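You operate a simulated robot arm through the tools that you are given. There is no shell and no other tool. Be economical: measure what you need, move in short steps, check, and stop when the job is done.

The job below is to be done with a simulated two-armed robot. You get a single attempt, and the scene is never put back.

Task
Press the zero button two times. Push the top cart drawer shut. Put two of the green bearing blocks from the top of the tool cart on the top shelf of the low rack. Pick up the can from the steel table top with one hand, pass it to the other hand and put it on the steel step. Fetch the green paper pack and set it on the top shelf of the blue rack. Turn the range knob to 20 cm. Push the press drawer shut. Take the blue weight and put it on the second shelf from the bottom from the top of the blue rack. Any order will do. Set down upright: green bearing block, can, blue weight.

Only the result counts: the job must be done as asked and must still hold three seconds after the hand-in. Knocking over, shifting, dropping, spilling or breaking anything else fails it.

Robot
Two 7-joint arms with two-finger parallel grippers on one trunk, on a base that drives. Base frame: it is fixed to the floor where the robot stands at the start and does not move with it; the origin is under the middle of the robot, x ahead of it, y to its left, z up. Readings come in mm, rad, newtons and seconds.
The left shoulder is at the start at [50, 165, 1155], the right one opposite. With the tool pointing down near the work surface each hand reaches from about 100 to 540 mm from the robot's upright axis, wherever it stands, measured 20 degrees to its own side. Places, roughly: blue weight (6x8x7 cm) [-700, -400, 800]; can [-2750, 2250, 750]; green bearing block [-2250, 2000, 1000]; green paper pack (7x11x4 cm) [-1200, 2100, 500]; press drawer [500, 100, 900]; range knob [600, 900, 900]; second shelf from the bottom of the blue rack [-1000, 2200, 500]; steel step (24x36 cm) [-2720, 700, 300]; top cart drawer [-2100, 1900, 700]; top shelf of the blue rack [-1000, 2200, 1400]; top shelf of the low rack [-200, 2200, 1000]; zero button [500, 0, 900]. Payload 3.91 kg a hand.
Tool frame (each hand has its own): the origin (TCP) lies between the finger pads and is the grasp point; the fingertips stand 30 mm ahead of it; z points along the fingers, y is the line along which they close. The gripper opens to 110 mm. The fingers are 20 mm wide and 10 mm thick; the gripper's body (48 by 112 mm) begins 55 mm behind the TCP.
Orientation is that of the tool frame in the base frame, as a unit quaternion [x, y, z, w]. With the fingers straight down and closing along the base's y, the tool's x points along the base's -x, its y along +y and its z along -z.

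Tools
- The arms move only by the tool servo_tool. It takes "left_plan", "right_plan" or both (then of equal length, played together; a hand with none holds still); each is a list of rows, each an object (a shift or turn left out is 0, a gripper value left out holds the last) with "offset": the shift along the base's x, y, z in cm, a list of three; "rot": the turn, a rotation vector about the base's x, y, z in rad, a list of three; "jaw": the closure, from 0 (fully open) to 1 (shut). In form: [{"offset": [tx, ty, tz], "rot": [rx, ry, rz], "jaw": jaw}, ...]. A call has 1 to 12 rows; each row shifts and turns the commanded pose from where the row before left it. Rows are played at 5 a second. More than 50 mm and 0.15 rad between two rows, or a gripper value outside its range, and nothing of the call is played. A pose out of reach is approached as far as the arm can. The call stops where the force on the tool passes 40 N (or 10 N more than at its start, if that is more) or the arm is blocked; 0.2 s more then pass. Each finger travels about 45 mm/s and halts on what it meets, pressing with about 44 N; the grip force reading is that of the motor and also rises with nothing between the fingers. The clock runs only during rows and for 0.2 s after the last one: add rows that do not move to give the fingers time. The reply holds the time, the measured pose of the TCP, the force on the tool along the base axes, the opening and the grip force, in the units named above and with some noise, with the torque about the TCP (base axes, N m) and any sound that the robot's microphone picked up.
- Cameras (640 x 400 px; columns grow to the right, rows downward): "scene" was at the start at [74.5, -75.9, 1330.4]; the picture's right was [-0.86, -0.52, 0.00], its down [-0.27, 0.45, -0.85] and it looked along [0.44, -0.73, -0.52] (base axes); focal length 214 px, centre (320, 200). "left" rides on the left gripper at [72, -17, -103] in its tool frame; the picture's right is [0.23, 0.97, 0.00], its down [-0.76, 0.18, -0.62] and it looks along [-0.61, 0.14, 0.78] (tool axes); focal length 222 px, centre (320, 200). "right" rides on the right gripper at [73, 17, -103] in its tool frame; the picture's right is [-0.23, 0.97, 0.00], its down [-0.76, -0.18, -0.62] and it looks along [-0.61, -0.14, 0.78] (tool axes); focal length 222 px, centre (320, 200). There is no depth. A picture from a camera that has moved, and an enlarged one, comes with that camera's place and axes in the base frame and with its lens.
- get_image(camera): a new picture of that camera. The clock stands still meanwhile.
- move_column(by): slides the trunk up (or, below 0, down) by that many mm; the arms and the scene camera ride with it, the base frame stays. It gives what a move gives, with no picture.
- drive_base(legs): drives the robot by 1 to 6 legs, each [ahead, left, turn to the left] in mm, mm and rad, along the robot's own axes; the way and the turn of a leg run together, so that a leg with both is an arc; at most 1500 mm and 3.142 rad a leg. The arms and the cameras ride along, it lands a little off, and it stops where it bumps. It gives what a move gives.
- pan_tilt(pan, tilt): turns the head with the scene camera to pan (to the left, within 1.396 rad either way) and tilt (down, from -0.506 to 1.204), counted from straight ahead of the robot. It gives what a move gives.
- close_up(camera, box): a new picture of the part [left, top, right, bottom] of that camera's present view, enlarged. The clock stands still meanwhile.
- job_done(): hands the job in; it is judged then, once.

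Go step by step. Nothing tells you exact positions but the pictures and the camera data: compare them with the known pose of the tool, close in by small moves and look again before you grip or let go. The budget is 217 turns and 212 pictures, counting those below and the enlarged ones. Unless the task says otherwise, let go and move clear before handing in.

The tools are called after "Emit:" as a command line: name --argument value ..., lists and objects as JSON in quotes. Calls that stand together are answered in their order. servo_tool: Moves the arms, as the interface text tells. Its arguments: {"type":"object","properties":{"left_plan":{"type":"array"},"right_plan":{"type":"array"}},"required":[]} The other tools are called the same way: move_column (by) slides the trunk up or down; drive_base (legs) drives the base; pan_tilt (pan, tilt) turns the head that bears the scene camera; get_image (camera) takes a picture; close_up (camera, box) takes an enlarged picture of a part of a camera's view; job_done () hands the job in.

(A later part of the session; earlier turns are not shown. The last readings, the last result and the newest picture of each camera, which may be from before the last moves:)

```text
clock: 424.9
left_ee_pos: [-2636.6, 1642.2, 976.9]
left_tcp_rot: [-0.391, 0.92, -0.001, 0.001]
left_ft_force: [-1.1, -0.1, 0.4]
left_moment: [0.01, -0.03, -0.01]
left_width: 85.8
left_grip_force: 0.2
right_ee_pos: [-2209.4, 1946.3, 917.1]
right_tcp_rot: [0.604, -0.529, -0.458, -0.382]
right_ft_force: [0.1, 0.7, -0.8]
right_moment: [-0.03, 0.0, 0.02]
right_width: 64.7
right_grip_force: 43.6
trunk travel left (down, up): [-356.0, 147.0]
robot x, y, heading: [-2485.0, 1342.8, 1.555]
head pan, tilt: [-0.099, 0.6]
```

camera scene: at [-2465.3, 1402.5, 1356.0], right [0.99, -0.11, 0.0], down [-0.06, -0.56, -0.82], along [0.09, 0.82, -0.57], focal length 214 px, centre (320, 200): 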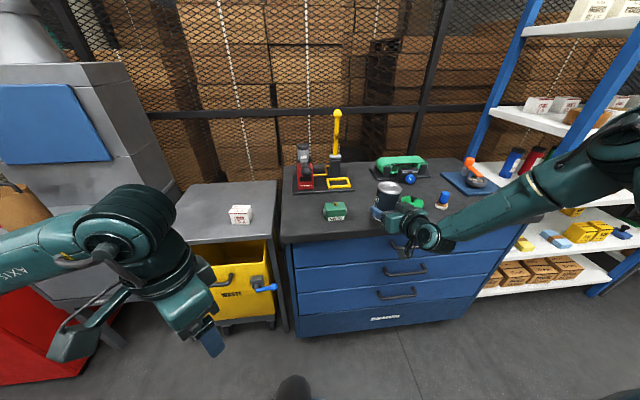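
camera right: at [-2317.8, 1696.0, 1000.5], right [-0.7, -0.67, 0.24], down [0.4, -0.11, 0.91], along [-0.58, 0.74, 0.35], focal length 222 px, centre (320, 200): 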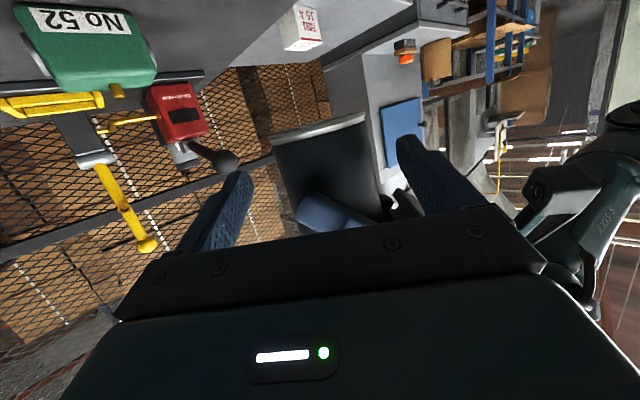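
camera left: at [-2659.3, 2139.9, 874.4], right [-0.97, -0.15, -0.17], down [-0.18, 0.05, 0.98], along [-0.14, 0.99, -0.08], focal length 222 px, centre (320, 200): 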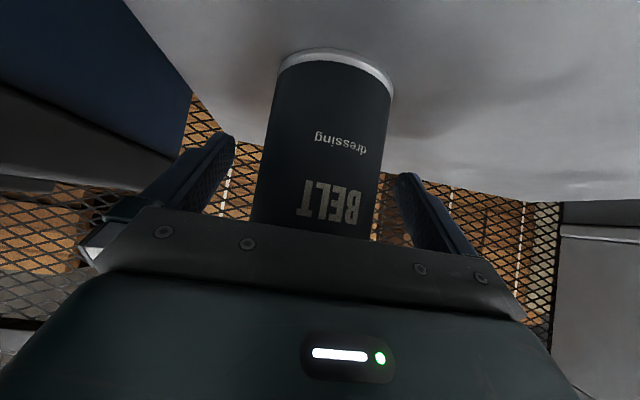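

Emit:
move_column --by -3

Emit:
move_column --by -3

Emit:
move_column --by -3

Emit:
close_up --camera "scene" --box '[340, 160, 420, 240]'

```text
clock: 425.4
left_ee_pos: [-2637.4, 1640.8, 975.6]
left_tcp_rot: [-0.391, 0.92, 0.0, 0.001]
left_ft_force: [0.2, -1.1, 0.4]
left_moment: [0.02, -0.01, 0.0]
left_width: 85.6
left_grip_force: 0.1
right_ee_pos: [-2209.5, 1947.9, 915.9]
right_tcp_rot: [0.604, -0.529, -0.458, -0.382]
right_ft_force: [1.0, -0.9, 1.2]
right_moment: [-0.07, -0.13, -0.04]
right_width: 64.6
right_grip_force: 44.0
trunk travel left (down, up): [-353.0, 150.0]
robot x, y, heading: [-2483.3, 1341.1, 1.558]
head pan, tilt: [-0.099, 0.6]
```

```text
clock: 425.9
left_ee_pos: [-2638.4, 1640.7, 972.7]
left_tcp_rot: [-0.39, 0.921, 0.001, 0.001]
left_ft_force: [0.2, 0.2, 0.3]
left_moment: [0.02, 0.01, 0.0]
left_width: 85.6
left_grip_force: 0.0
right_ee_pos: [-2210.1, 1947.5, 915.7]
right_tcp_rot: [0.602, -0.528, -0.459, -0.385]
right_ft_force: [2.7, -4.0, 14.6]
right_moment: [-0.18, -0.58, -0.11]
right_width: 64.9
right_grip_force: 43.4
trunk travel left (down, up): [-350.0, 153.0]
robot x, y, heading: [-2479.8, 1344.4, 1.561]
head pan, tilt: [-0.099, 0.6]
```

```text
clock: 426.4
left_ee_pos: [-2638.1, 1641.0, 970.0]
left_tcp_rot: [-0.391, 0.921, 0.0, 0.001]
left_ft_force: [0.7, -0.8, 0.0]
left_moment: [0.01, 0.03, 0.01]
left_width: 85.8
left_grip_force: 0.1
right_ee_pos: [-2210.1, 1946.8, 913.2]
right_tcp_rot: [0.602, -0.526, -0.461, -0.386]
right_ft_force: [3.8, -3.0, 27.1]
right_moment: [-0.2, -0.81, -0.04]
right_width: 64.6
right_grip_force: 44.2
trunk travel left (down, up): [-347.0, 156.0]
robot x, y, heading: [-2479.3, 1342.7, 1.559]
head pan, tilt: [-0.099, 0.6]
```

```text
5.00 times, centred on (380, 200) of scene
camera zoom: at [-2473.6, 1457.0, 1298.7], right [0.99, -0.11, 0.0], down [-0.06, -0.56, -0.83], along [0.09, 0.82, -0.56], focal length 1072 px, centre (20, 200)
```

zoom: 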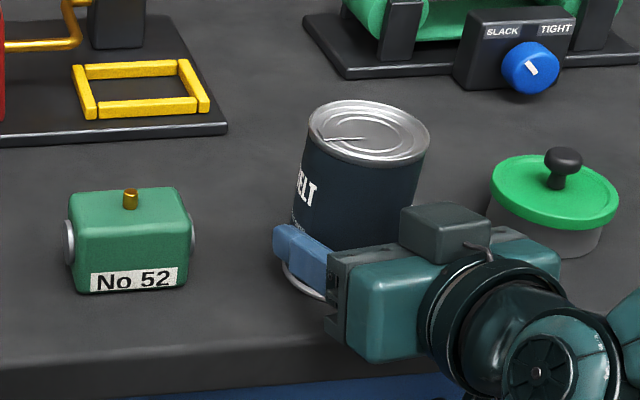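

Contact. I relieve, open the right hand, and back off along its axis.

Emit:
move_column --by 3

Emit:
servo_tool --right_plan '[{"jaw": 0.35}, {"jaw": 0.25}, {"jaw": 0.1}, {}, {}]'

Emit:
drive_base --legs '[[-170, -25, 0]]'

Emit:
get_image --camera "scene"

```text
clock: 426.9
left_ee_pos: [-2638.6, 1641.5, 973.4]
left_tcp_rot: [-0.391, 0.921, 0.001, 0.001]
left_ft_force: [-0.2, 1.0, -0.5]
left_moment: [0.02, -0.01, -0.04]
left_width: 85.8
left_grip_force: 0.0
right_ee_pos: [-2209.8, 1948.0, 913.6]
right_tcp_rot: [0.602, -0.528, -0.459, -0.384]
right_ft_force: [2.6, 4.8, 18.7]
right_moment: [0.28, -0.71, 0.12]
right_width: 64.4
right_grip_force: 44.3
trunk travel left (down, up): [-350.0, 153.0]
robot x, y, heading: [-2480.7, 1341.4, 1.554]
head pan, tilt: [-0.099, 0.6]
```

```text
clock: 428.1
left_ee_pos: [-2637.7, 1641.8, 972.0]
left_tcp_rot: [-0.39, 0.921, 0.0, 0.002]
left_ft_force: [-0.6, 0.3, -0.6]
left_moment: [0.03, 0.01, 0.0]
left_width: 85.7
left_grip_force: 0.0
right_ee_pos: [-2208.8, 1947.7, 911.7]
right_tcp_rot: [0.603, -0.53, -0.458, -0.382]
right_ft_force: [0.3, 0.2, -0.3]
right_moment: [0.02, -0.02, 0.04]
right_width: 99.3
right_grip_force: 0.0
trunk travel left (down, up): [-350.0, 153.0]
robot x, y, heading: [-2482.9, 1340.7, 1.558]
head pan, tilt: [-0.099, 0.6]
```

```text
clock: 429.6
left_ee_pos: [-2615.8, 1470.8, 972.6]
left_tcp_rot: [-0.391, 0.921, -0.001, 0.001]
left_ft_force: [-0.5, -0.2, 0.3]
left_moment: [0.06, -0.03, 0.01]
left_width: 85.7
left_grip_force: 0.2
right_ee_pos: [-2187.7, 1777.1, 911.1]
right_tcp_rot: [0.604, -0.529, -0.458, -0.381]
right_ft_force: [-0.3, -0.1, -0.7]
right_moment: [0.01, 0.01, 0.0]
right_width: 99.1
right_grip_force: 0.1
trunk travel left (down, up): [-350.0, 153.0]
robot x, y, heading: [-2458.3, 1170.0, 1.556]
head pan, tilt: [-0.099, 0.6]
```

```text
17 pictures are left
camera scene: at [-2450.3, 1288.8, 1301.2], right [0.99, -0.11, 0.0], down [-0.06, -0.56, -0.83], along [0.09, 0.82, -0.56], focal length 214 px, centre (320, 200)
```

scene: 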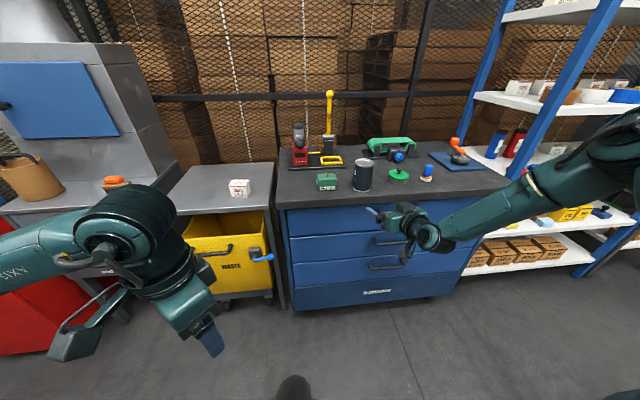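

The can stands upright on the cart at about (-2211,1961). I turn the right hand vertical and raise it.

Emit:
servo_tool --right_plan '[{"offset": [0, -1, 2], "rot": [-0.14, -0.022, 0]}, {"offset": [0, -1, 2], "rot": [-0.14, -0.022, 0]}, {"offset": [0, -1, 2], "rot": [-0.14, -0.022, 0]}, {"offset": [0, -1, 2], "rot": [-0.14, -0.022, 0]}, {"offset": [0, -1, 2], "rot": [-0.14, -0.022, 0]}, {"offset": [0, -1, 2], "rot": [-0.14, -0.022, 0]}, {"offset": [0, -1, 2], "rot": [-0.14, -0.022, 0]}, {"offset": [0, -1, 2], "rot": [-0.14, -0.022, 0]}, {"offset": [0, -1, 2], "rot": [-0.14, -0.022, 0]}, {}]'

```text
clock: 431.8
left_ee_pos: [-2616.0, 1472.1, 973.2]
left_tcp_rot: [-0.391, 0.92, 0.001, 0.0]
left_ft_force: [-0.7, -0.5, -0.2]
left_moment: [-0.01, -0.03, 0.01]
left_width: 85.8
left_grip_force: 0.0
right_ee_pos: [-2072.8, 1667.6, 1062.8]
right_tcp_rot: [0.753, -0.658, 0.0, 0.0]
right_ft_force: [-0.4, 0.0, 0.3]
right_moment: [-0.01, 0.0, 0.02]
right_width: 98.9
right_grip_force: 0.1
right hand out of reach, approached as far as the arm can: row 2, 3, 4, 5
trunk travel left (down, up): [-350.0, 153.0]
robot x, y, heading: [-2460.2, 1173.4, 1.557]
head pan, tilt: [-0.099, 0.6]
```

Emit:
servo_tool --right_plan '[{"offset": [-4, -0.5, 0.5]}, {"offset": [-4, -0.5, 0.5]}, {"offset": [-4, -0.5, 0.5]}, {"offset": [-4, -0.5, 0.5]}, {"offset": [-4, -0.5, 0]}, {}]'

Emit:
drive_base --legs '[[240, -65, 0.012]]'

Emit:
get_image --camera "right"

```text
clock: 433.2
left_ee_pos: [-2615.2, 1471.1, 971.6]
left_tcp_rot: [-0.39, 0.921, 0.0, 0.001]
left_ft_force: [-0.8, -0.3, 0.5]
left_moment: [-0.01, 0.01, 0.02]
left_width: 85.7
left_grip_force: 0.1
right_ee_pos: [-2273.1, 1642.3, 1084.6]
right_tcp_rot: [0.752, -0.66, -0.001, -0.001]
right_ft_force: [0.1, 0.4, -0.2]
right_moment: [-0.03, 0.0, 0.01]
right_width: 99.1
right_grip_force: 0.1
trunk travel left (down, up): [-350.0, 153.0]
robot x, y, heading: [-2460.2, 1170.9, 1.558]
head pan, tilt: [-0.099, 0.6]
```

```text
clock: 435.0
left_ee_pos: [-2551.5, 1707.1, 972.9]
left_tcp_rot: [-0.395, 0.919, 0.0, 0.001]
left_ft_force: [-0.4, 0.0, -0.1]
left_moment: [-0.02, -0.02, -0.01]
left_width: 85.7
left_grip_force: 0.1
right_ee_pos: [-2209.4, 1881.1, 1084.3]
right_tcp_rot: [0.754, -0.657, -0.001, 0.0]
right_ft_force: [0.5, 0.3, 0.4]
right_moment: [-0.03, -0.04, 0.0]
right_width: 98.8
right_grip_force: 0.2
trunk travel left (down, up): [-350.0, 153.0]
robot x, y, heading: [-2396.4, 1408.1, 1.571]
head pan, tilt: [-0.099, 0.6]
```

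```text
16 pictures are left
camera right: at [-2216.7, 1807.4, 1188.0], right [-1.0, 0.09, 0.0], down [0.07, 0.78, 0.62], along [0.05, 0.62, -0.78], focal length 222 px, centre (320, 200)
```

right: 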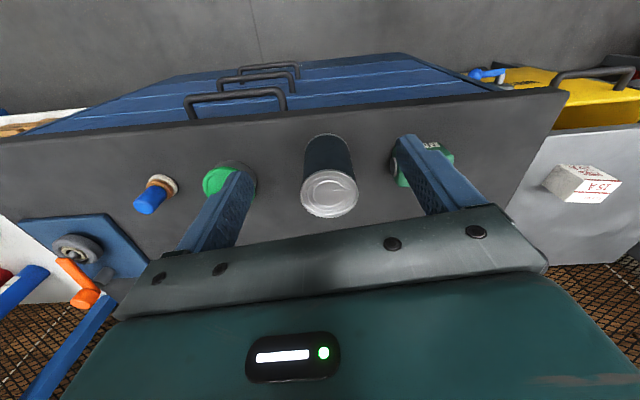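

The can top is centred at (-2214,1962). I move over it and lower around its upper part.

Emit:
servo_tool --right_plan '[{"offset": [-0.3, 4, 0]}, {"offset": [-0.2, 4, 0]}, {"offset": [0, 0, -4]}, {"offset": [0, 0, -4]}, {"offset": [0, 0, -3]}, {"offset": [0, 0, -1.5]}, {"offset": [0, 0, -1.3]}, {}]'

Emit:
get_image --camera "right"

```text
clock: 436.8
left_ee_pos: [-2551.0, 1707.7, 972.4]
left_tcp_rot: [-0.395, 0.919, -0.002, 0.001]
left_ft_force: [0.0, 1.2, -0.6]
left_moment: [0.02, 0.01, 0.0]
left_width: 85.7
left_grip_force: 0.0
right_ee_pos: [-2187.3, 1929.3, 945.2]
right_tcp_rot: [0.755, -0.656, -0.002, -0.001]
right_ft_force: [0.4, -0.3, 0.5]
right_moment: [0.01, 0.0, -0.03]
right_width: 99.1
right_grip_force: 0.1
right hand out of reach, approached as far as the arm can: row 2, 5, 6, 7
trunk travel left (down, up): [-350.0, 153.0]
robot x, y, heading: [-2393.2, 1408.0, 1.567]
head pan, tilt: [-0.099, 0.6]
```

```text
15 pictures are left
camera right: at [-2194.8, 1854.0, 1049.7], right [-1.0, 0.09, 0.0], down [0.07, 0.78, 0.62], along [0.05, 0.62, -0.78], focal length 222 px, centre (320, 200)
```

right: 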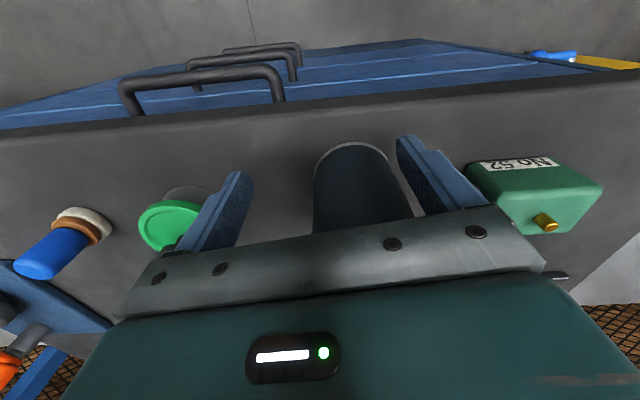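

It ran out of reach short of the can. I rise, move the base 75 mm closer, and re-centre.

Emit:
servo_tool --right_plan '[{"offset": [0, 0, 4]}, {"offset": [0, 0, 4.5]}, {}]'

Emit:
drive_base --legs '[[75, 0, 0]]'

Emit:
servo_tool --right_plan '[{"offset": [-2.2, -1.5, 0]}, {"offset": [0, 0, 0]}]'

Emit:
get_image --camera "right"

```text
clock: 437.6
left_ee_pos: [-2550.8, 1706.5, 972.7]
left_tcp_rot: [-0.394, 0.919, 0.0, 0.001]
left_ft_force: [0.7, 0.1, -0.3]
left_moment: [0.02, -0.03, -0.03]
left_width: 85.6
left_grip_force: 0.2
right_ee_pos: [-2187.5, 1928.3, 1031.9]
right_tcp_rot: [0.755, -0.656, -0.001, -0.001]
right_ft_force: [0.4, 1.0, -0.6]
right_moment: [0.0, -0.01, 0.04]
right_width: 99.1
right_grip_force: 0.2
trunk travel left (down, up): [-350.0, 153.0]
robot x, y, heading: [-2396.5, 1411.8, 1.565]
head pan, tilt: [-0.099, 0.6]
```

```text
clock: 438.7
left_ee_pos: [-2551.0, 1782.6, 972.6]
left_tcp_rot: [-0.395, 0.919, -0.001, 0.001]
left_ft_force: [-0.5, 0.6, 0.1]
left_moment: [-0.01, -0.03, -0.03]
left_width: 85.9
left_grip_force: 0.1
right_ee_pos: [-2187.0, 2004.0, 1031.7]
right_tcp_rot: [0.755, -0.656, -0.001, 0.0]
right_ft_force: [0.5, -0.5, 0.0]
right_moment: [0.0, -0.02, -0.01]
right_width: 98.9
right_grip_force: 0.2
trunk travel left (down, up): [-350.0, 153.0]
robot x, y, heading: [-2392.3, 1485.3, 1.566]
head pan, tilt: [-0.099, 0.6]
```

```text
clock: 439.3
left_ee_pos: [-2549.9, 1781.8, 972.1]
left_tcp_rot: [-0.394, 0.919, 0.001, 0.001]
left_ft_force: [0.6, 0.7, -0.2]
left_moment: [0.01, 0.01, 0.0]
left_width: 85.8
left_grip_force: 0.1
right_ee_pos: [-2210.1, 1989.1, 1030.9]
right_tcp_rot: [0.755, -0.656, 0.0, -0.001]
right_ft_force: [0.1, 0.3, 0.6]
right_moment: [0.0, 0.0, 0.0]
right_width: 98.8
right_grip_force: 0.1
trunk travel left (down, up): [-350.0, 153.0]
robot x, y, heading: [-2392.8, 1481.5, 1.562]
head pan, tilt: [-0.099, 0.6]
```

```text
14 pictures are left
camera right: at [-2217.4, 1913.9, 1135.6], right [-1.0, 0.09, 0.0], down [0.07, 0.78, 0.62], along [0.05, 0.62, -0.78], focal length 222 px, centre (320, 200)
```

right: 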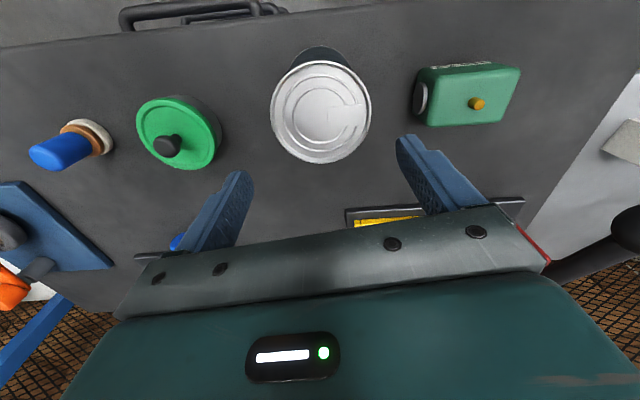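

The can is unmoved at (-2215,1961). I centre and lower.

Emit:
servo_tool --right_plan '[{"offset": [-0.5, -2.8, 0]}, {"offset": [0, 0, -3]}, {"offset": [0, 0, -3]}, {"offset": [0, 0, -2]}, {}]'

Emit:
close_up --camera "right" --box '[180, 80, 480, 260]'

```text
clock: 440.5
left_ee_pos: [-2551.1, 1781.6, 972.1]
left_tcp_rot: [-0.395, 0.919, 0.001, 0.0]
left_ft_force: [0.3, -0.1, 0.5]
left_moment: [0.02, 0.01, -0.01]
left_width: 85.8
left_grip_force: 0.1
right_ee_pos: [-2215.5, 1960.6, 951.9]
right_tcp_rot: [0.755, -0.656, -0.002, -0.001]
right_ft_force: [0.9, 0.6, 0.4]
right_moment: [0.02, 0.0, -0.02]
right_width: 98.8
right_grip_force: 0.1
trunk travel left (down, up): [-350.0, 153.0]
robot x, y, heading: [-2397.4, 1479.4, 1.567]
head pan, tilt: [-0.099, 0.6]
```

```text
2.13 times, centred on (330, 170) of right
camera zoom: at [-2222.2, 1886.3, 1055.5], right [-1.0, 0.09, 0.0], down [0.07, 0.78, 0.62], along [0.05, 0.62, -0.78], focal length 474 px, centre (299, 264)
```

zoom: 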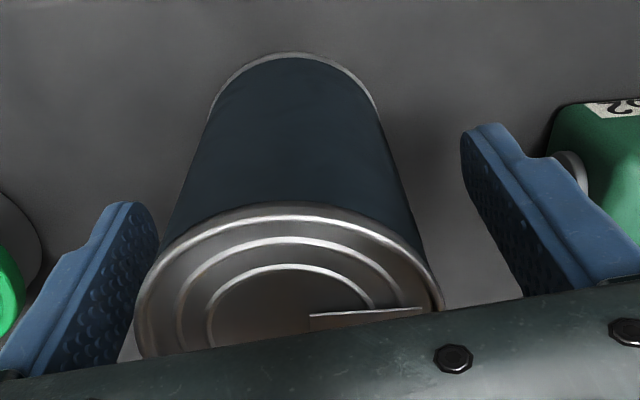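

Emit:
servo_tool --right_plan '[{"offset": [0.3, 0, -0.7]}, {"jaw": 0.25}, {"jaw": 0.35}, {"jaw": 0.8}, {}, {}]'

Emit:
servo_tool --right_plan '[{"offset": [0, 0, 1.5]}, {"offset": [0, 0, 3]}, {"offset": [0, 0, 4]}, {"offset": [0, 0, 3]}, {}]'

Emit:
get_image --camera "scene"

```text
clock: 441.9
left_ee_pos: [-2550.2, 1782.4, 971.7]
left_tcp_rot: [-0.395, 0.919, -0.001, 0.002]
left_ft_force: [-0.1, 0.2, 0.0]
left_moment: [0.01, 0.01, -0.02]
left_width: 85.7
left_grip_force: 0.0
right_ee_pos: [-2212.2, 1960.6, 944.3]
right_tcp_rot: [0.755, -0.656, -0.001, -0.001]
right_ft_force: [-0.9, 1.1, 0.3]
right_moment: [0.02, 0.03, 0.02]
right_width: 65.2
right_grip_force: 43.9
trunk travel left (down, up): [-350.0, 153.0]
robot x, y, heading: [-2392.4, 1482.7, 1.569]
head pan, tilt: [-0.099, 0.6]
```

```text
clock: 443.1
left_ee_pos: [-2551.0, 1780.9, 971.3]
left_tcp_rot: [-0.394, 0.919, 0.0, 0.002]
left_ft_force: [-0.3, -0.9, -0.1]
left_moment: [0.03, -0.02, -0.01]
left_width: 85.7
left_grip_force: 0.0
right_ee_pos: [-2212.2, 1961.8, 1061.8]
right_tcp_rot: [0.755, -0.655, -0.001, 0.0]
right_ft_force: [0.4, 0.1, -3.3]
right_moment: [-0.04, 0.03, 0.0]
right_width: 65.1
right_grip_force: 44.7
trunk travel left (down, up): [-350.0, 153.0]
robot x, y, heading: [-2391.2, 1483.2, 1.566]
head pan, tilt: [-0.099, 0.6]
```

```text
12 pictures are left
camera scene: at [-2383.7, 1601.5, 1301.0], right [0.99, -0.1, 0.0], down [-0.06, -0.56, -0.82], along [0.09, 0.82, -0.57], focal length 214 px, centre (320, 200)
```

scene: 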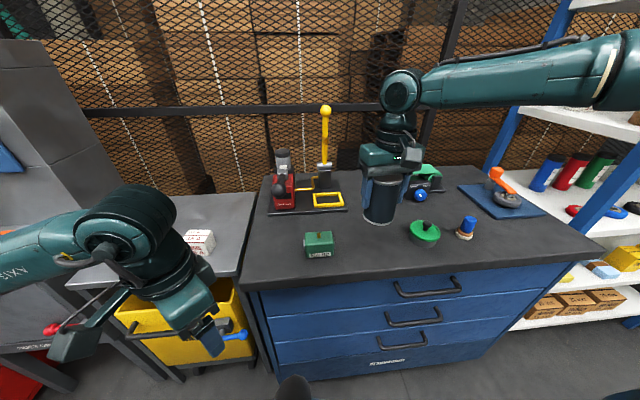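

The can is held from the top by the right hand (base ≈72 mm below the TCP). I back off, turn clockwise to the step and align.

Emit:
drive_base --legs '[[-225, 0, 0], [0, 0, -1.57], [0, 0, -1.567], [0, -120, 0]]'

Emit:
pan_tilt --pan -0.4 --tilt 0.75

Emit:
get_image --camera "scene"

```text
clock: 453.7
left_ee_pos: [-2349.7, 962.7, 973.6]
left_tcp_rot: [0.917, 0.4, -0.001, 0.0]
left_ft_force: [-0.1, -0.5, -0.2]
left_moment: [0.02, -0.01, -0.01]
left_width: 85.6
left_grip_force: 0.0
right_ee_pos: [-2686.7, 778.7, 1060.7]
right_tcp_rot: [0.651, 0.759, 0.0, 0.001]
right_ft_force: [0.2, 0.0, -1.7]
right_moment: [0.06, 0.01, -0.02]
right_width: 64.9
right_grip_force: 44.0
trunk travel left (down, up): [-350.0, 153.0]
robot x, y, heading: [-2515.1, 1259.4, -1.567]
head pan, tilt: [-0.099, 0.6]
```

```text
clock: 454.5
left_ee_pos: [-2351.4, 961.5, 971.9]
left_tcp_rot: [0.917, 0.4, -0.002, -0.001]
left_ft_force: [-0.3, -0.2, -0.5]
left_moment: [0.02, -0.01, -0.02]
left_width: 85.5
left_grip_force: 0.1
right_ee_pos: [-2686.8, 778.1, 1059.7]
right_tcp_rot: [0.651, 0.759, 0.0, 0.001]
right_ft_force: [-0.2, 0.3, -3.1]
right_moment: [0.04, 0.03, 0.0]
right_width: 65.2
right_grip_force: 44.3
trunk travel left (down, up): [-350.0, 153.0]
robot x, y, heading: [-2512.4, 1255.6, -1.564]
head pan, tilt: [-0.4, 0.75]
```

```text
11 pictures are left
camera scene: at [-2545.0, 1154.0, 1288.2], right [-0.92, 0.38, 0.0], down [0.26, 0.63, -0.73], along [-0.28, -0.68, -0.68], focal length 214 px, centre (320, 200)
```

scene: 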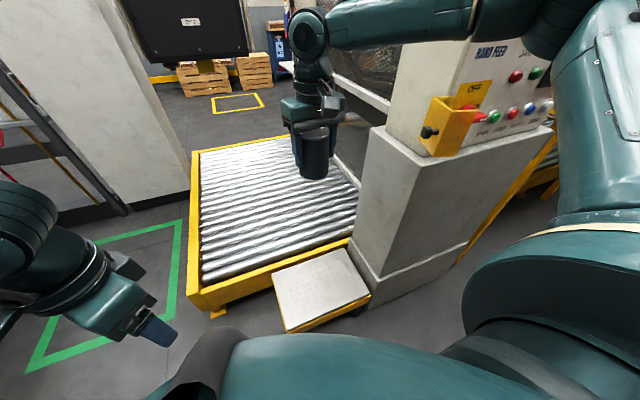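

The can hangs over the step (x -2898…-2529, y 620…873). I lower the trunk fully and then the arm.

Emit:
move_column --by -345

Emit:
servo_tool --right_plan '[{"offset": [0, -0.5, -4]}, {"offset": [0, -0.5, -4]}, {"offset": [0, 0, -4]}, {"offset": [0, 0, -4]}, {"offset": [0, 0, -3]}, {}]'

Emit:
get_image --camera "scene"

```text
clock: 457.9
left_ee_pos: [-2350.3, 962.0, 627.4]
left_tcp_rot: [0.917, 0.4, -0.001, 0.0]
left_ft_force: [-0.1, -0.2, 0.1]
left_moment: [0.0, 0.0, 0.01]
left_width: 86.0
left_grip_force: 0.0
right_ee_pos: [-2687.0, 778.7, 716.0]
right_tcp_rot: [0.652, 0.759, 0.001, 0.001]
right_ft_force: [0.1, -0.5, -2.8]
right_moment: [0.01, -0.01, -0.07]
right_width: 65.1
right_grip_force: 44.1
trunk travel left (down, up): [-5.0, 498.0]
robot x, y, heading: [-2515.7, 1255.8, -1.568]
head pan, tilt: [-0.4, 0.75]
```

```text
clock: 459.3
left_ee_pos: [-2349.8, 962.1, 628.1]
left_tcp_rot: [0.916, 0.4, -0.001, 0.0]
left_ft_force: [-0.2, -0.4, -0.2]
left_moment: [-0.02, 0.0, 0.03]
left_width: 85.9
left_grip_force: 0.0
right_ee_pos: [-2702.6, 783.1, 537.7]
right_tcp_rot: [0.652, 0.759, 0.0, 0.001]
right_ft_force: [-0.3, 0.0, -2.9]
right_moment: [0.01, 0.01, 0.0]
right_width: 65.1
right_grip_force: 43.8
right hand out of reach, approached as far as the arm can: row 4, 5
trunk travel left (down, up): [-5.0, 498.0]
robot x, y, heading: [-2509.2, 1259.1, -1.562]
head pan, tilt: [-0.4, 0.75]
```

```text
10 pictures are left
camera scene: at [-2545.0, 1154.1, 943.2], right [-0.92, 0.38, 0.0], down [0.26, 0.63, -0.73], along [-0.28, -0.68, -0.68], focal length 214 px, centre (320, 200)
```

scene: 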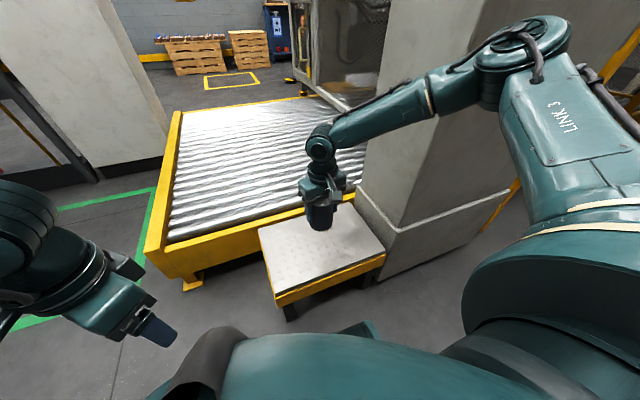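

Mirroring the left test pose, I yaw the right hand inward by 0.6 rad and try lower.

Emit:
servo_tool --right_plan '[{"offset": [0.8, 0.5, 0.5], "rot": [0, 0, 0.12]}, {"offset": [0.8, 0.5, 0.5], "rot": [0, 0, 0.12]}, {"offset": [0.8, 0.5, 0], "rot": [0, 0, 0.12]}, {"offset": [0.8, 0.5, 0], "rot": [0, 0, 0.12]}, {"rot": [0, 0, 0.12]}, {"offset": [0, 0, -2]}, {"offset": [0, 0, -2]}, {"offset": [0, 0, -2]}, {}]'

```text
clock: 461.3
left_ee_pos: [-2350.0, 963.0, 628.8]
left_tcp_rot: [0.917, 0.4, -0.001, -0.001]
left_ft_force: [0.4, 0.2, 0.4]
left_moment: [-0.01, -0.01, -0.02]
left_width: 85.8
left_grip_force: 0.0
right_ee_pos: [-2697.7, 822.4, 507.3]
right_tcp_rot: [0.398, 0.917, 0.0, 0.001]
right_ft_force: [0.4, -0.6, -3.0]
right_moment: [0.02, 0.03, -0.01]
right_width: 65.4
right_grip_force: 44.0
right hand out of reach, approached as far as the arm can: row 3, 4, 6, 7, 8
trunk travel left (down, up): [-5.0, 498.0]
robot x, y, heading: [-2511.6, 1257.4, -1.562]
head pan, tilt: [-0.4, 0.75]
```

Still short by 60 mm. The left arm got lower coming out of a tilted, inward pose, so I take the right arm through the mirrored path: up, tilt inward, then untilt and straight down.

Emit:
servo_tool --right_plan '[{"offset": [2, 0, 4.5]}, {"offset": [2, 0, 4.5]}, {"offset": [2, 0, 4.5]}, {"offset": [1.5, 0, 4.5]}, {"offset": [0.5, 0, 4], "rot": [-0.102, -0.095, 0]}, {"offset": [0.5, 0, 3], "rot": [-0.102, -0.095, 0]}, {"offset": [0.5, 0, 2], "rot": [-0.102, -0.095, 0]}, {"rot": [-0.102, -0.095, 0]}, {"rot": [-0.102, -0.095, 0]}, {"rot": [-0.102, -0.095, 0]}, {}]'

```text
clock: 463.7
left_ee_pos: [-2350.1, 962.1, 627.0]
left_tcp_rot: [0.917, 0.399, -0.001, 0.0]
left_ft_force: [-0.2, 0.3, -0.2]
left_moment: [-0.02, -0.03, 0.02]
left_width: 86.0
left_grip_force: 0.1
right_ee_pos: [-2608.9, 820.9, 777.6]
right_tcp_rot: [0.364, 0.838, -0.162, 0.373]
right_ft_force: [0.1, 0.1, -3.6]
right_moment: [0.04, 0.02, 0.03]
right_width: 64.8
right_grip_force: 44.2
trunk travel left (down, up): [-5.0, 498.0]
robot x, y, heading: [-2513.8, 1257.2, -1.567]
head pan, tilt: [-0.4, 0.75]
```

The mirrored pose was reached without limits. Now untilt while moving outward and down.

Emit:
servo_tool --right_plan '[{"offset": [-2, 0, 0], "rot": [0.102, 0.095, 0]}, {"offset": [-2, 0, 0], "rot": [0.102, 0.095, 0]}, {"offset": [-2, 0, 0], "rot": [0.102, 0.095, 0]}, {"offset": [-1, 0, -4], "rot": [0.102, 0.095, 0]}, {"offset": [0, 0, -4], "rot": [0.102, 0.095, 0]}, {"offset": [0, 0, -4], "rot": [0.102, 0.095, 0]}, {"offset": [0, 0, -4]}, {"offset": [0, 0, -4]}, {"offset": [0, 0, -4]}, {}]'

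Emit:
get_image --camera "scene"

```text
clock: 465.9
left_ee_pos: [-2349.9, 961.4, 627.1]
left_tcp_rot: [0.917, 0.4, -0.001, -0.002]
left_ft_force: [-0.1, 0.3, 0.2]
left_moment: [0.06, 0.01, 0.02]
left_width: 85.8
left_grip_force: 0.1
right_ee_pos: [-2676.9, 821.9, 537.8]
right_tcp_rot: [0.399, 0.917, -0.001, 0.001]
right_ft_force: [0.7, 0.2, -3.7]
right_moment: [0.05, 0.0, -0.03]
right_width: 64.9
right_grip_force: 44.2
trunk travel left (down, up): [-5.0, 498.0]
robot x, y, heading: [-2511.7, 1258.9, -1.565]
head pan, tilt: [-0.4, 0.75]
```

```text
9 pictures are left
camera scene: at [-2545.0, 1154.1, 943.2], right [-0.92, 0.38, 0.0], down [0.26, 0.63, -0.73], along [-0.28, -0.68, -0.68], focal length 214 px, centre (320, 200)
```

scene: 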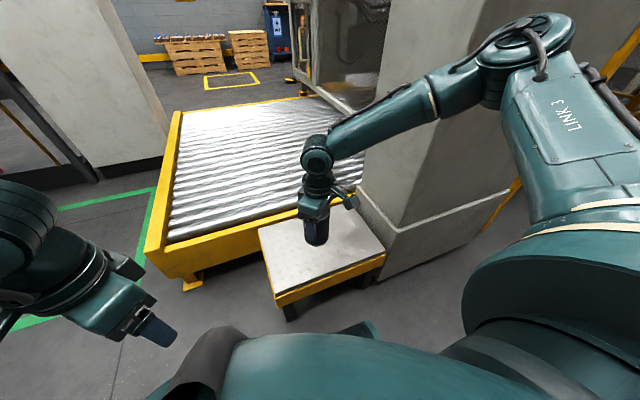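

No limits now. I continue down, a little further onto the step, slowing for contact.

Emit:
servo_tool --right_plan '[{"offset": [0, -1, -2.5]}, {"offset": [0, -0.5, -2.5]}, {"offset": [0, 0, -2]}, {"offset": [0, 0, -1]}, {"offset": [0, 0, -0.6]}, {"offset": [0, 0, -0.5]}, {"offset": [0, 0, -0.5]}, {}]'

Emit:
close_up --camera "scene" --box '[240, 140, 400, 320]'

```text
clock: 467.7
left_ee_pos: [-2349.9, 961.7, 627.4]
left_tcp_rot: [0.916, 0.4, -0.001, -0.001]
left_ft_force: [0.0, -0.5, -0.5]
left_moment: [0.01, -0.01, 0.02]
left_width: 85.9
left_grip_force: 0.0
right_ee_pos: [-2718.5, 833.8, 479.8]
right_tcp_rot: [0.398, 0.917, 0.001, 0.001]
right_ft_force: [-0.3, -0.9, -2.9]
right_moment: [0.0, 0.0, 0.01]
right_width: 64.9
right_grip_force: 44.0
right hand out of reach, approached as far as the arm can: row 1, 2, 3, 4, 5, 6, 7
trunk travel left (down, up): [-5.0, 498.0]
robot x, y, heading: [-2510.8, 1259.3, -1.567]
head pan, tilt: [-0.4, 0.75]
```

```text
2.22 times, centred on (320, 230) of scene
camera zoom: at [-2545.0, 1154.1, 943.2], right [-0.92, 0.38, 0.0], down [0.26, 0.63, -0.73], along [-0.28, -0.68, -0.68], focal length 477 px, centre (320, 133)
```

zoom: 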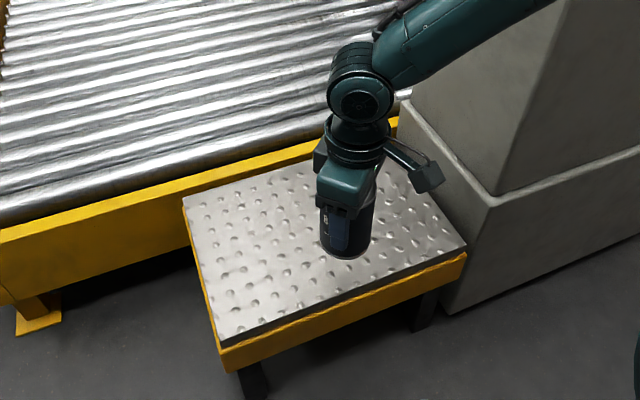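

The hand drifts outward and toward me as it lowers, but the base can compensate. I drive 50 mm ahead and 20 mm left, then lower further.

Emit:
drive_base --legs '[[50, 20, 0]]'

Emit:
servo_tool --right_plan '[{"offset": [0, 0, -1]}, {"offset": [0, 0, -1]}, {"offset": [0, 0, -1]}, {}]'

```text
clock: 468.6
left_ee_pos: [-2331.2, 911.7, 626.9]
left_tcp_rot: [0.917, 0.4, 0.0, -0.001]
left_ft_force: [0.2, -0.2, 0.1]
left_moment: [0.02, 0.05, 0.0]
left_width: 85.6
left_grip_force: 0.1
right_ee_pos: [-2697.4, 783.5, 479.4]
right_tcp_rot: [0.398, 0.917, 0.0, 0.002]
right_ft_force: [0.1, 0.2, -3.8]
right_moment: [0.02, 0.0, -0.02]
right_width: 65.1
right_grip_force: 45.0
trunk travel left (down, up): [-5.0, 498.0]
robot x, y, heading: [-2491.0, 1213.4, -1.569]
head pan, tilt: [-0.4, 0.75]
```

```text
clock: 469.6
left_ee_pos: [-2331.0, 912.8, 627.8]
left_tcp_rot: [0.916, 0.401, -0.001, 0.0]
left_ft_force: [-0.2, -0.2, 0.1]
left_moment: [0.01, -0.04, 0.0]
left_width: 85.8
left_grip_force: 0.0
right_ee_pos: [-2709.8, 791.2, 466.2]
right_tcp_rot: [0.398, 0.917, -0.001, 0.001]
right_ft_force: [0.3, -0.6, -3.3]
right_moment: [0.0, -0.02, 0.01]
right_width: 65.1
right_grip_force: 44.3
right hand out of reach, approached as far as the arm can: row 1, 2, 3
trunk travel left (down, up): [-5.0, 498.0]
robot x, y, heading: [-2492.8, 1210.5, -1.566]
head pan, tilt: [-0.4, 0.75]
```

Emit:
servo_tool --right_plan '[{"offset": [-0.6, 0.3, -0.6]}, {"offset": [-0.6, 0.3, -0.6]}, {"offset": [-0.5, 0.3, -0.5]}, {"offset": [-0.5, 0.3, -0.5]}, {}]'

Emit:
close_up --camera "scene" --box '[240, 140, 400, 320]'

```text
clock: 470.8
left_ee_pos: [-2330.0, 912.7, 626.2]
left_tcp_rot: [0.916, 0.4, -0.001, -0.001]
left_ft_force: [0.0, -0.2, 0.7]
left_moment: [0.0, 0.02, 0.0]
left_width: 86.1
left_grip_force: 0.1
right_ee_pos: [-2732.6, 803.3, 444.6]
right_tcp_rot: [0.397, 0.918, 0.0, 0.002]
right_ft_force: [-0.2, -0.9, -2.7]
right_moment: [0.01, 0.02, -0.01]
right_width: 65.0
right_grip_force: 44.2
trunk travel left (down, up): [-5.0, 498.0]
robot x, y, heading: [-2492.8, 1210.2, -1.565]
head pan, tilt: [-0.4, 0.75]
```

```text
2.22 times, centred on (320, 230) of scene
camera zoom: at [-2524.8, 1104.4, 943.2], right [-0.92, 0.38, 0.0], down [0.26, 0.63, -0.73], along [-0.28, -0.68, -0.68], focal length 477 px, centre (320, 133)
```

zoom: 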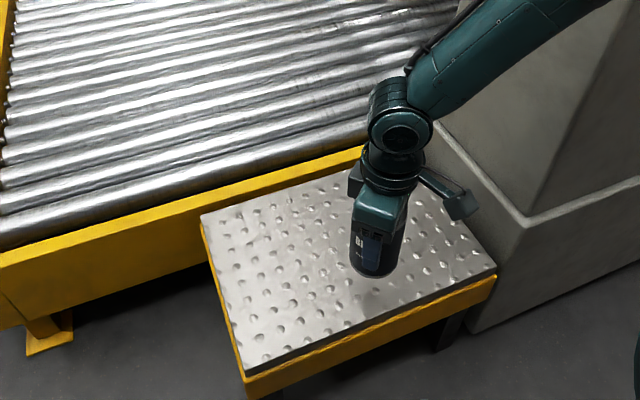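

Still hanging with a visible shadow gap. I keep descending along the feasible direction until contact.

Emit:
servo_tool --right_plan '[{"offset": [-0.5, 0.2, -0.6]}, {"offset": [-0.5, 0.2, -0.5]}, {"offset": [-0.4, 0.2, -0.5]}, {"offset": [-0.4, 0.2, -0.5]}, {"offset": [-0.4, 0.2, -0.5]}, {"offset": [-0.4, 0.2, -0.5]}, {}]'

```text
clock: 472.4
left_ee_pos: [-2329.9, 912.3, 627.0]
left_tcp_rot: [0.916, 0.401, -0.001, -0.001]
left_ft_force: [0.0, -0.1, 0.5]
left_moment: [0.02, -0.03, 0.02]
left_width: 85.9
left_grip_force: 0.1
right_ee_pos: [-2762.6, 819.5, 422.1]
right_tcp_rot: [0.398, 0.917, 0.0, 0.001]
right_ft_force: [0.7, -0.5, -2.3]
right_moment: [0.0, 0.01, -0.03]
right_width: 65.1
right_grip_force: 43.9
right hand out of reach, approached as far as the arm can: row 2, 4, 6
trunk travel left (down, up): [-5.0, 498.0]
robot x, y, heading: [-2492.8, 1209.3, -1.564]
head pan, tilt: [-0.4, 0.75]
```

Emit:
drive_base --legs '[[12, 45, 0]]'

Emit:
servo_tool --right_plan '[{"offset": [-0.5, 0.2, -0.5]}, {"offset": [-0.4, 0.2, -0.5]}, {"offset": [-0.4, 0.2, -0.5]}, {"offset": [-0.4, 0.1, -0.4]}, {}]'

Emit:
close_up --camera "scene" --box '[240, 140, 420, 340]'

```text
clock: 473.5
left_ee_pos: [-2286.6, 902.0, 627.4]
left_tcp_rot: [0.916, 0.401, -0.001, -0.001]
left_ft_force: [-0.7, 0.0, 0.1]
left_moment: [0.02, -0.01, -0.04]
left_width: 85.9
left_grip_force: 0.1
right_ee_pos: [-2717.9, 808.1, 421.8]
right_tcp_rot: [0.397, 0.918, 0.001, 0.001]
right_ft_force: [1.1, 0.3, -2.9]
right_moment: [0.03, -0.02, 0.01]
right_width: 65.1
right_grip_force: 43.8
trunk travel left (down, up): [-5.0, 498.0]
robot x, y, heading: [-2448.4, 1196.8, -1.561]
head pan, tilt: [-0.4, 0.75]
```

```text
clock: 474.7
left_ee_pos: [-2284.8, 900.1, 627.6]
left_tcp_rot: [0.916, 0.4, -0.001, -0.001]
left_ft_force: [-0.6, 0.3, -0.2]
left_moment: [-0.01, 0.04, -0.02]
left_width: 85.9
left_grip_force: 0.0
right_ee_pos: [-2738.4, 816.7, 410.5]
right_tcp_rot: [0.398, 0.917, -0.001, 0.001]
right_ft_force: [0.8, -0.8, -2.9]
right_moment: [0.0, -0.01, -0.03]
right_width: 64.9
right_grip_force: 43.8
right hand out of reach, approached as far as the arm can: row 2, 4
trunk travel left (down, up): [-5.0, 498.0]
robot x, y, heading: [-2451.4, 1198.3, -1.565]
head pan, tilt: [-0.4, 0.75]
```

```text
2.00 times, centred on (330, 240) of scene
camera zoom: at [-2480.3, 1092.9, 943.2], right [-0.92, 0.38, 0.0], down [0.26, 0.63, -0.73], along [-0.28, -0.68, -0.68], focal length 429 px, centre (300, 120)
```

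zoom: 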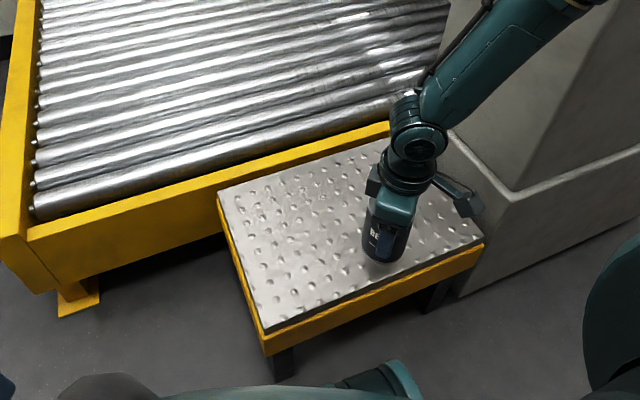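

Nearly at the surface now (estimated step top ≈345). I nudge the base 20 mm ahead and 20 mm left, and lower the last bit.

Emit:
drive_base --legs '[[20, 20, 0]]'

Emit:
servo_tool --right_plan '[{"offset": [-0.4, 0.1, -0.4]}, {"offset": [-0.4, 0.1, -0.4]}, {"offset": [-0.4, 0.1, -0.4]}, {"offset": [-0.4, 0.1, -0.4]}, {"offset": [-0.4, 0.1, -0.4]}, {"offset": [-0.4, 0.1, -0.4]}, {}]'

```text
clock: 475.6
left_ee_pos: [-2265.5, 881.4, 626.8]
left_tcp_rot: [0.916, 0.4, -0.001, 0.0]
left_ft_force: [-0.2, 0.5, -0.4]
left_moment: [0.0, 0.03, -0.01]
left_width: 85.6
left_grip_force: 0.0
right_ee_pos: [-2718.0, 797.6, 410.5]
right_tcp_rot: [0.398, 0.917, 0.0, 0.001]
right_ft_force: [-0.3, -0.1, -2.3]
right_moment: [-0.01, 0.01, 0.01]
right_width: 64.9
right_grip_force: 44.3
trunk travel left (down, up): [-5.0, 498.0]
robot x, y, heading: [-2424.2, 1180.5, -1.563]
head pan, tilt: [-0.4, 0.75]
```

```text
clock: 477.1
left_ee_pos: [-2266.0, 880.6, 627.4]
left_tcp_rot: [0.916, 0.4, -0.001, 0.0]
left_ft_force: [0.4, -0.6, -0.2]
left_moment: [-0.04, -0.02, -0.02]
left_width: 86.1
left_grip_force: 0.0
right_ee_pos: [-2747.3, 803.6, 398.4]
right_tcp_rot: [0.398, 0.917, 0.0, 0.002]
right_ft_force: [0.0, 0.1, -3.4]
right_moment: [0.0, 0.0, 0.0]
right_width: 64.9
right_grip_force: 43.8
right hand out of reach, approached as far as the arm can: row 2, 4, 6
trunk travel left (down, up): [-5.0, 498.0]
robot x, y, heading: [-2424.3, 1178.5, -1.561]
head pan, tilt: [-0.4, 0.75]
```

Emit:
drive_base --legs '[[0, 45, 0]]'

Emit:
servo_tool --right_plan '[{"offset": [-0.6, 0.1, -0.4]}, {"offset": [-0.6, 0.1, -0.4]}, {"offset": [-0.6, 0.1, -0.4]}, {"offset": [-0.6, 0.1, -0.4]}, {"offset": [-0.6, 0.1, -0.4]}, {"offset": [-0.6, 0.1, -0.4]}, {"offset": [-0.6, 0.1, -0.4]}, {}]'

Emit:
close_up --camera "scene" --box '[280, 140, 420, 300]'

```text
clock: 478.2
left_ee_pos: [-2221.1, 881.4, 627.8]
left_tcp_rot: [0.916, 0.401, -0.001, -0.001]
left_ft_force: [0.2, -0.2, -0.2]
left_moment: [0.0, 0.03, 0.02]
left_width: 85.7
left_grip_force: 0.0
right_ee_pos: [-2702.9, 803.0, 400.3]
right_tcp_rot: [0.398, 0.917, 0.001, 0.002]
right_ft_force: [1.6, -0.3, -3.4]
right_moment: [0.0, 0.01, -0.01]
right_width: 64.9
right_grip_force: 43.6
trunk travel left (down, up): [-5.0, 498.0]
robot x, y, heading: [-2383.4, 1178.2, -1.567]
head pan, tilt: [-0.4, 0.75]
```

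```text
clock: 480.0
left_ee_pos: [-2221.7, 880.2, 627.2]
left_tcp_rot: [0.916, 0.401, -0.001, -0.001]
left_ft_force: [-0.3, 1.4, -0.3]
left_moment: [0.0, 0.05, -0.04]
left_width: 85.6
left_grip_force: 0.0
right_ee_pos: [-2760.1, 799.3, 391.2]
right_tcp_rot: [0.397, 0.918, 0.0, 0.003]
right_ft_force: [0.5, 1.2, -2.9]
right_moment: [0.01, -0.02, 0.01]
right_width: 64.9
right_grip_force: 44.0
right hand out of reach, approached as far as the arm can: row 2, 3, 4, 5, 6, 7
trunk travel left (down, up): [-5.0, 498.0]
robot x, y, heading: [-2385.8, 1181.6, -1.564]
head pan, tilt: [-0.4, 0.75]
```

```text
2.50 times, centred on (350, 220) of scene
camera zoom: at [-2415.7, 1073.2, 943.2], right [-0.92, 0.38, 0.0], down [0.26, 0.63, -0.73], along [-0.28, -0.68, -0.68], focal length 536 px, centre (245, 150)
```

zoom: 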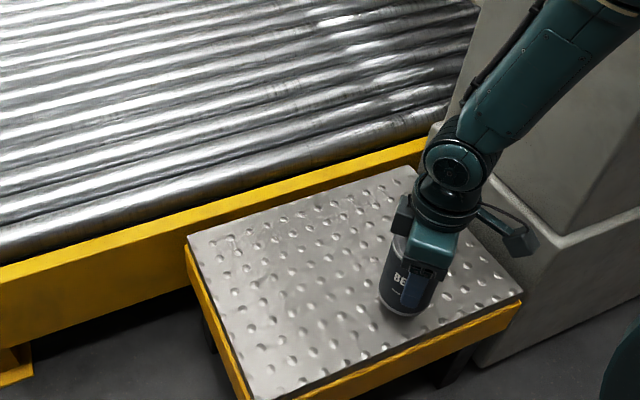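

Emit:
move_column --by -5

Emit:
servo_tool --right_plan '[{"offset": [-0.2, 0.4, -0.5]}, {"offset": [-0.2, 0.4, -0.5]}, {"offset": [-0.2, 0.4, -0.5]}, {"offset": [-0.2, 0.4, -0.5]}, {}]'

```text
clock: 480.6
left_ee_pos: [-2221.2, 880.6, 622.0]
left_tcp_rot: [0.916, 0.4, -0.001, 0.0]
left_ft_force: [0.4, -0.6, -0.6]
left_moment: [0.01, 0.01, -0.01]
left_width: 85.4
left_grip_force: 0.1
right_ee_pos: [-2758.7, 799.8, 386.1]
right_tcp_rot: [0.398, 0.917, -0.001, 0.001]
right_ft_force: [0.0, 0.2, -3.3]
right_moment: [0.01, 0.02, 0.02]
right_width: 64.9
right_grip_force: 43.7
trunk travel left (down, up): [0.0, 503.0]
robot x, y, heading: [-2387.4, 1175.7, -1.564]
head pan, tilt: [-0.4, 0.75]
```

```text
clock: 481.8
left_ee_pos: [-2221.1, 880.9, 620.9]
left_tcp_rot: [0.917, 0.399, -0.001, 0.0]
left_ft_force: [0.5, 0.3, -0.3]
left_moment: [-0.02, 0.04, 0.02]
left_width: 85.4
left_grip_force: 0.0
right_ee_pos: [-2762.1, 804.5, 385.0]
right_tcp_rot: [0.398, 0.917, 0.001, 0.002]
right_ft_force: [0.8, 0.6, -3.4]
right_moment: [0.01, 0.02, -0.02]
right_width: 65.1
right_grip_force: 43.8
right hand out of reach, approached as far as the arm can: row 1, 2, 3, 4
trunk travel left (down, up): [0.0, 503.0]
robot x, y, heading: [-2380.6, 1179.2, -1.564]
head pan, tilt: [-0.4, 0.75]
```

A bit more yaw gave more depth before; I add yaw while pressing down gently.

Emit:
servo_tool --right_plan '[{"rot": [0, 0, 0.12]}, {"rot": [0, 0, 0.12]}, {"rot": [0, 0, 0.12]}, {"offset": [0, 0, -0.5]}, {"offset": [0, 0, -0.5]}, {"offset": [0, 0, -0.5]}, {"offset": [0, 0, -0.5]}, {}]'

```text
clock: 483.6
left_ee_pos: [-2219.7, 881.2, 622.0]
left_tcp_rot: [0.916, 0.401, -0.001, 0.0]
left_ft_force: [-0.4, -0.1, 0.8]
left_moment: [-0.02, 0.0, 0.03]
left_width: 86.0
left_grip_force: 0.1
right_ee_pos: [-2761.8, 803.9, 383.5]
right_tcp_rot: [0.227, 0.974, 0.0, 0.002]
right_ft_force: [0.1, -0.1, -3.1]
right_moment: [0.02, 0.0, -0.01]
right_width: 64.8
right_grip_force: 44.3
right hand out of reach, approached as far as the arm can: row 4, 5, 6, 7
trunk travel left (down, up): [0.0, 503.0]
robot x, y, heading: [-2379.5, 1177.3, -1.563]
head pan, tilt: [-0.4, 0.75]
```

Emit:
servo_tool --right_plan '[{"offset": [0.5, 0.6, -0.4]}, {"offset": [0.5, 0.6, -0.4]}, {"offset": [0.4, 0.5, -0.4]}, {"offset": [0.4, 0.5, -0.4]}, {}]'

```text
clock: 484.8
left_ee_pos: [-2220.3, 880.3, 622.3]
left_tcp_rot: [0.916, 0.4, -0.001, -0.001]
left_ft_force: [-0.3, 0.0, 0.2]
left_moment: [0.04, 0.0, 0.01]
left_width: 85.7
left_grip_force: 0.1
right_ee_pos: [-2760.9, 807.0, 384.3]
right_tcp_rot: [0.227, 0.974, 0.0, 0.002]
right_ft_force: [0.4, 1.3, -3.4]
right_moment: [0.04, 0.01, 0.01]
right_width: 64.9
right_grip_force: 43.5
right hand out of reach, approached as far as the arm can: row 1, 2, 3, 4
trunk travel left (down, up): [0.0, 503.0]
robot x, y, heading: [-2382.0, 1178.5, -1.562]
head pan, tilt: [-0.4, 0.75]
```

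The useful direction is outward; I shift the base left 50 mm and push outward and down.

Emit:
drive_base --legs '[[0, 50, 0]]'

Emit:
servo_tool --right_plan '[{"offset": [-0.8, -0.6, -0.2]}, {"offset": [-0.8, -0.6, -0.2]}, {"offset": [-0.8, -0.6, -0.3]}, {"offset": [-0.8, -0.5, -0.4]}, {"offset": [-0.8, -0.5, -0.5]}, {"offset": [-0.6, -0.2, -0.5]}, {}]'

```text
clock: 485.9
left_ee_pos: [-2170.7, 881.2, 621.4]
left_tcp_rot: [0.916, 0.4, -0.001, -0.001]
left_ft_force: [0.6, 0.6, 0.1]
left_moment: [-0.02, -0.03, -0.02]
left_width: 85.7
left_grip_force: 0.0
right_ee_pos: [-2711.5, 809.0, 382.9]
right_tcp_rot: [0.227, 0.974, 0.001, 0.001]
right_ft_force: [-0.1, -0.2, -3.3]
right_moment: [0.03, 0.06, 0.03]
right_width: 64.8
right_grip_force: 44.1
trunk travel left (down, up): [0.0, 503.0]
robot x, y, heading: [-2332.6, 1179.1, -1.566]
head pan, tilt: [-0.4, 0.75]
```

```text
clock: 487.5
left_ee_pos: [-2170.9, 881.2, 622.5]
left_tcp_rot: [0.916, 0.401, -0.001, 0.0]
left_ft_force: [0.4, -0.3, -0.5]
left_moment: [0.03, -0.03, 0.01]
left_width: 85.9
left_grip_force: 0.1
right_ee_pos: [-2747.9, 785.2, 389.6]
right_tcp_rot: [0.227, 0.974, 0.001, 0.002]
right_ft_force: [0.4, -0.3, -3.5]
right_moment: [0.04, 0.01, 0.03]
right_width: 65.1
right_grip_force: 43.5
right hand out of reach, approached as far as the arm can: row 1, 2, 3, 4, 5, 6
trunk travel left (down, up): [0.0, 503.0]
robot x, y, heading: [-2334.9, 1179.3, -1.564]
head pan, tilt: [-0.4, 0.75]
```

The arm's lowest is about z 383, leaving the can's base roughly a centimetre above the step. I take the lowest pose and then loosen the fingers in tiny steps so the can slides down guided between them.

Emit:
servo_tool --right_plan '[{"offset": [0.3, 0.8, -0.5]}, {"offset": [0.3, 0.8, -0.5]}, {"offset": [0, 0.3, -0.4]}, {}]'

Emit:
close_up --camera "right" --box '[180, 40, 480, 240]'

```text
clock: 488.5
left_ee_pos: [-2171.7, 881.6, 621.8]
left_tcp_rot: [0.916, 0.4, -0.002, 0.0]
left_ft_force: [-0.5, -0.4, 0.3]
left_moment: [0.05, 0.01, 0.0]
left_width: 85.6
left_grip_force: 0.1
right_ee_pos: [-2748.0, 797.3, 383.6]
right_tcp_rot: [0.227, 0.974, 0.0, 0.002]
right_ft_force: [-0.2, -0.1, -2.6]
right_moment: [-0.03, 0.01, 0.0]
right_width: 65.0
right_grip_force: 44.3
right hand out of reach, approached as far as the arm can: row 2, 3
trunk travel left (down, up): [0.0, 503.0]
robot x, y, heading: [-2329.9, 1178.4, -1.564]
head pan, tilt: [-0.4, 0.75]
```

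```text
2.00 times, centred on (330, 140) of right
camera zoom: at [-2807.4, 843.7, 488.1], right [0.64, 0.77, 0.0], down [0.6, -0.5, 0.63], along [0.48, -0.4, -0.78], focal length 444 px, centre (300, 320)
```

zoom: 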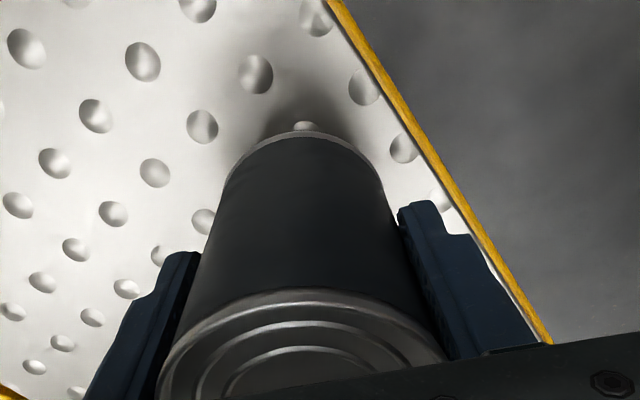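

The front edge of the step is only ~14 mm from the can's rim; I drive 28 mm further ahead for margin, then loosen in tiny steps.

Emit:
drive_base --legs '[[28, 0, 0]]'

Emit:
servo_tool --right_plan '[{"jaw": 0.407}, {"jaw": 0.404}, {"jaw": 0.401}, {"jaw": 0.398}, {"jaw": 0.395}, {"jaw": 0.392}, {"jaw": 0.39}, {}, {}]'

```text
clock: 489.3
left_ee_pos: [-2170.9, 854.2, 621.6]
left_tcp_rot: [0.917, 0.4, -0.001, 0.0]
left_ft_force: [0.4, 0.2, -0.5]
left_moment: [-0.01, -0.01, -0.01]
left_width: 85.9
left_grip_force: 0.0
right_ee_pos: [-2749.2, 768.2, 384.2]
right_tcp_rot: [0.228, 0.974, 0.0, 0.002]
right_ft_force: [-0.3, 0.5, -2.6]
right_moment: [0.0, 0.04, 0.02]
right_width: 65.0
right_grip_force: 44.0
trunk travel left (down, up): [0.0, 503.0]
robot x, y, heading: [-2335.2, 1148.3, -1.563]
head pan, tilt: [-0.4, 0.75]
```

```text
clock: 491.3
left_ee_pos: [-2171.2, 853.5, 621.3]
left_tcp_rot: [0.917, 0.399, -0.001, 0.0]
left_ft_force: [0.6, -0.4, -0.3]
left_moment: [0.03, -0.02, 0.02]
left_width: 85.8
left_grip_force: 0.0
right_ee_pos: [-2748.6, 768.8, 383.8]
right_tcp_rot: [0.228, 0.974, -0.001, 0.001]
right_ft_force: [-0.9, -0.3, 0.0]
right_moment: [0.03, 0.01, 0.0]
right_width: 67.1
right_grip_force: 0.1
trunk travel left (down, up): [0.0, 503.0]
robot x, y, heading: [-2333.2, 1152.5, -1.566]
head pan, tilt: [-0.4, 0.75]
```

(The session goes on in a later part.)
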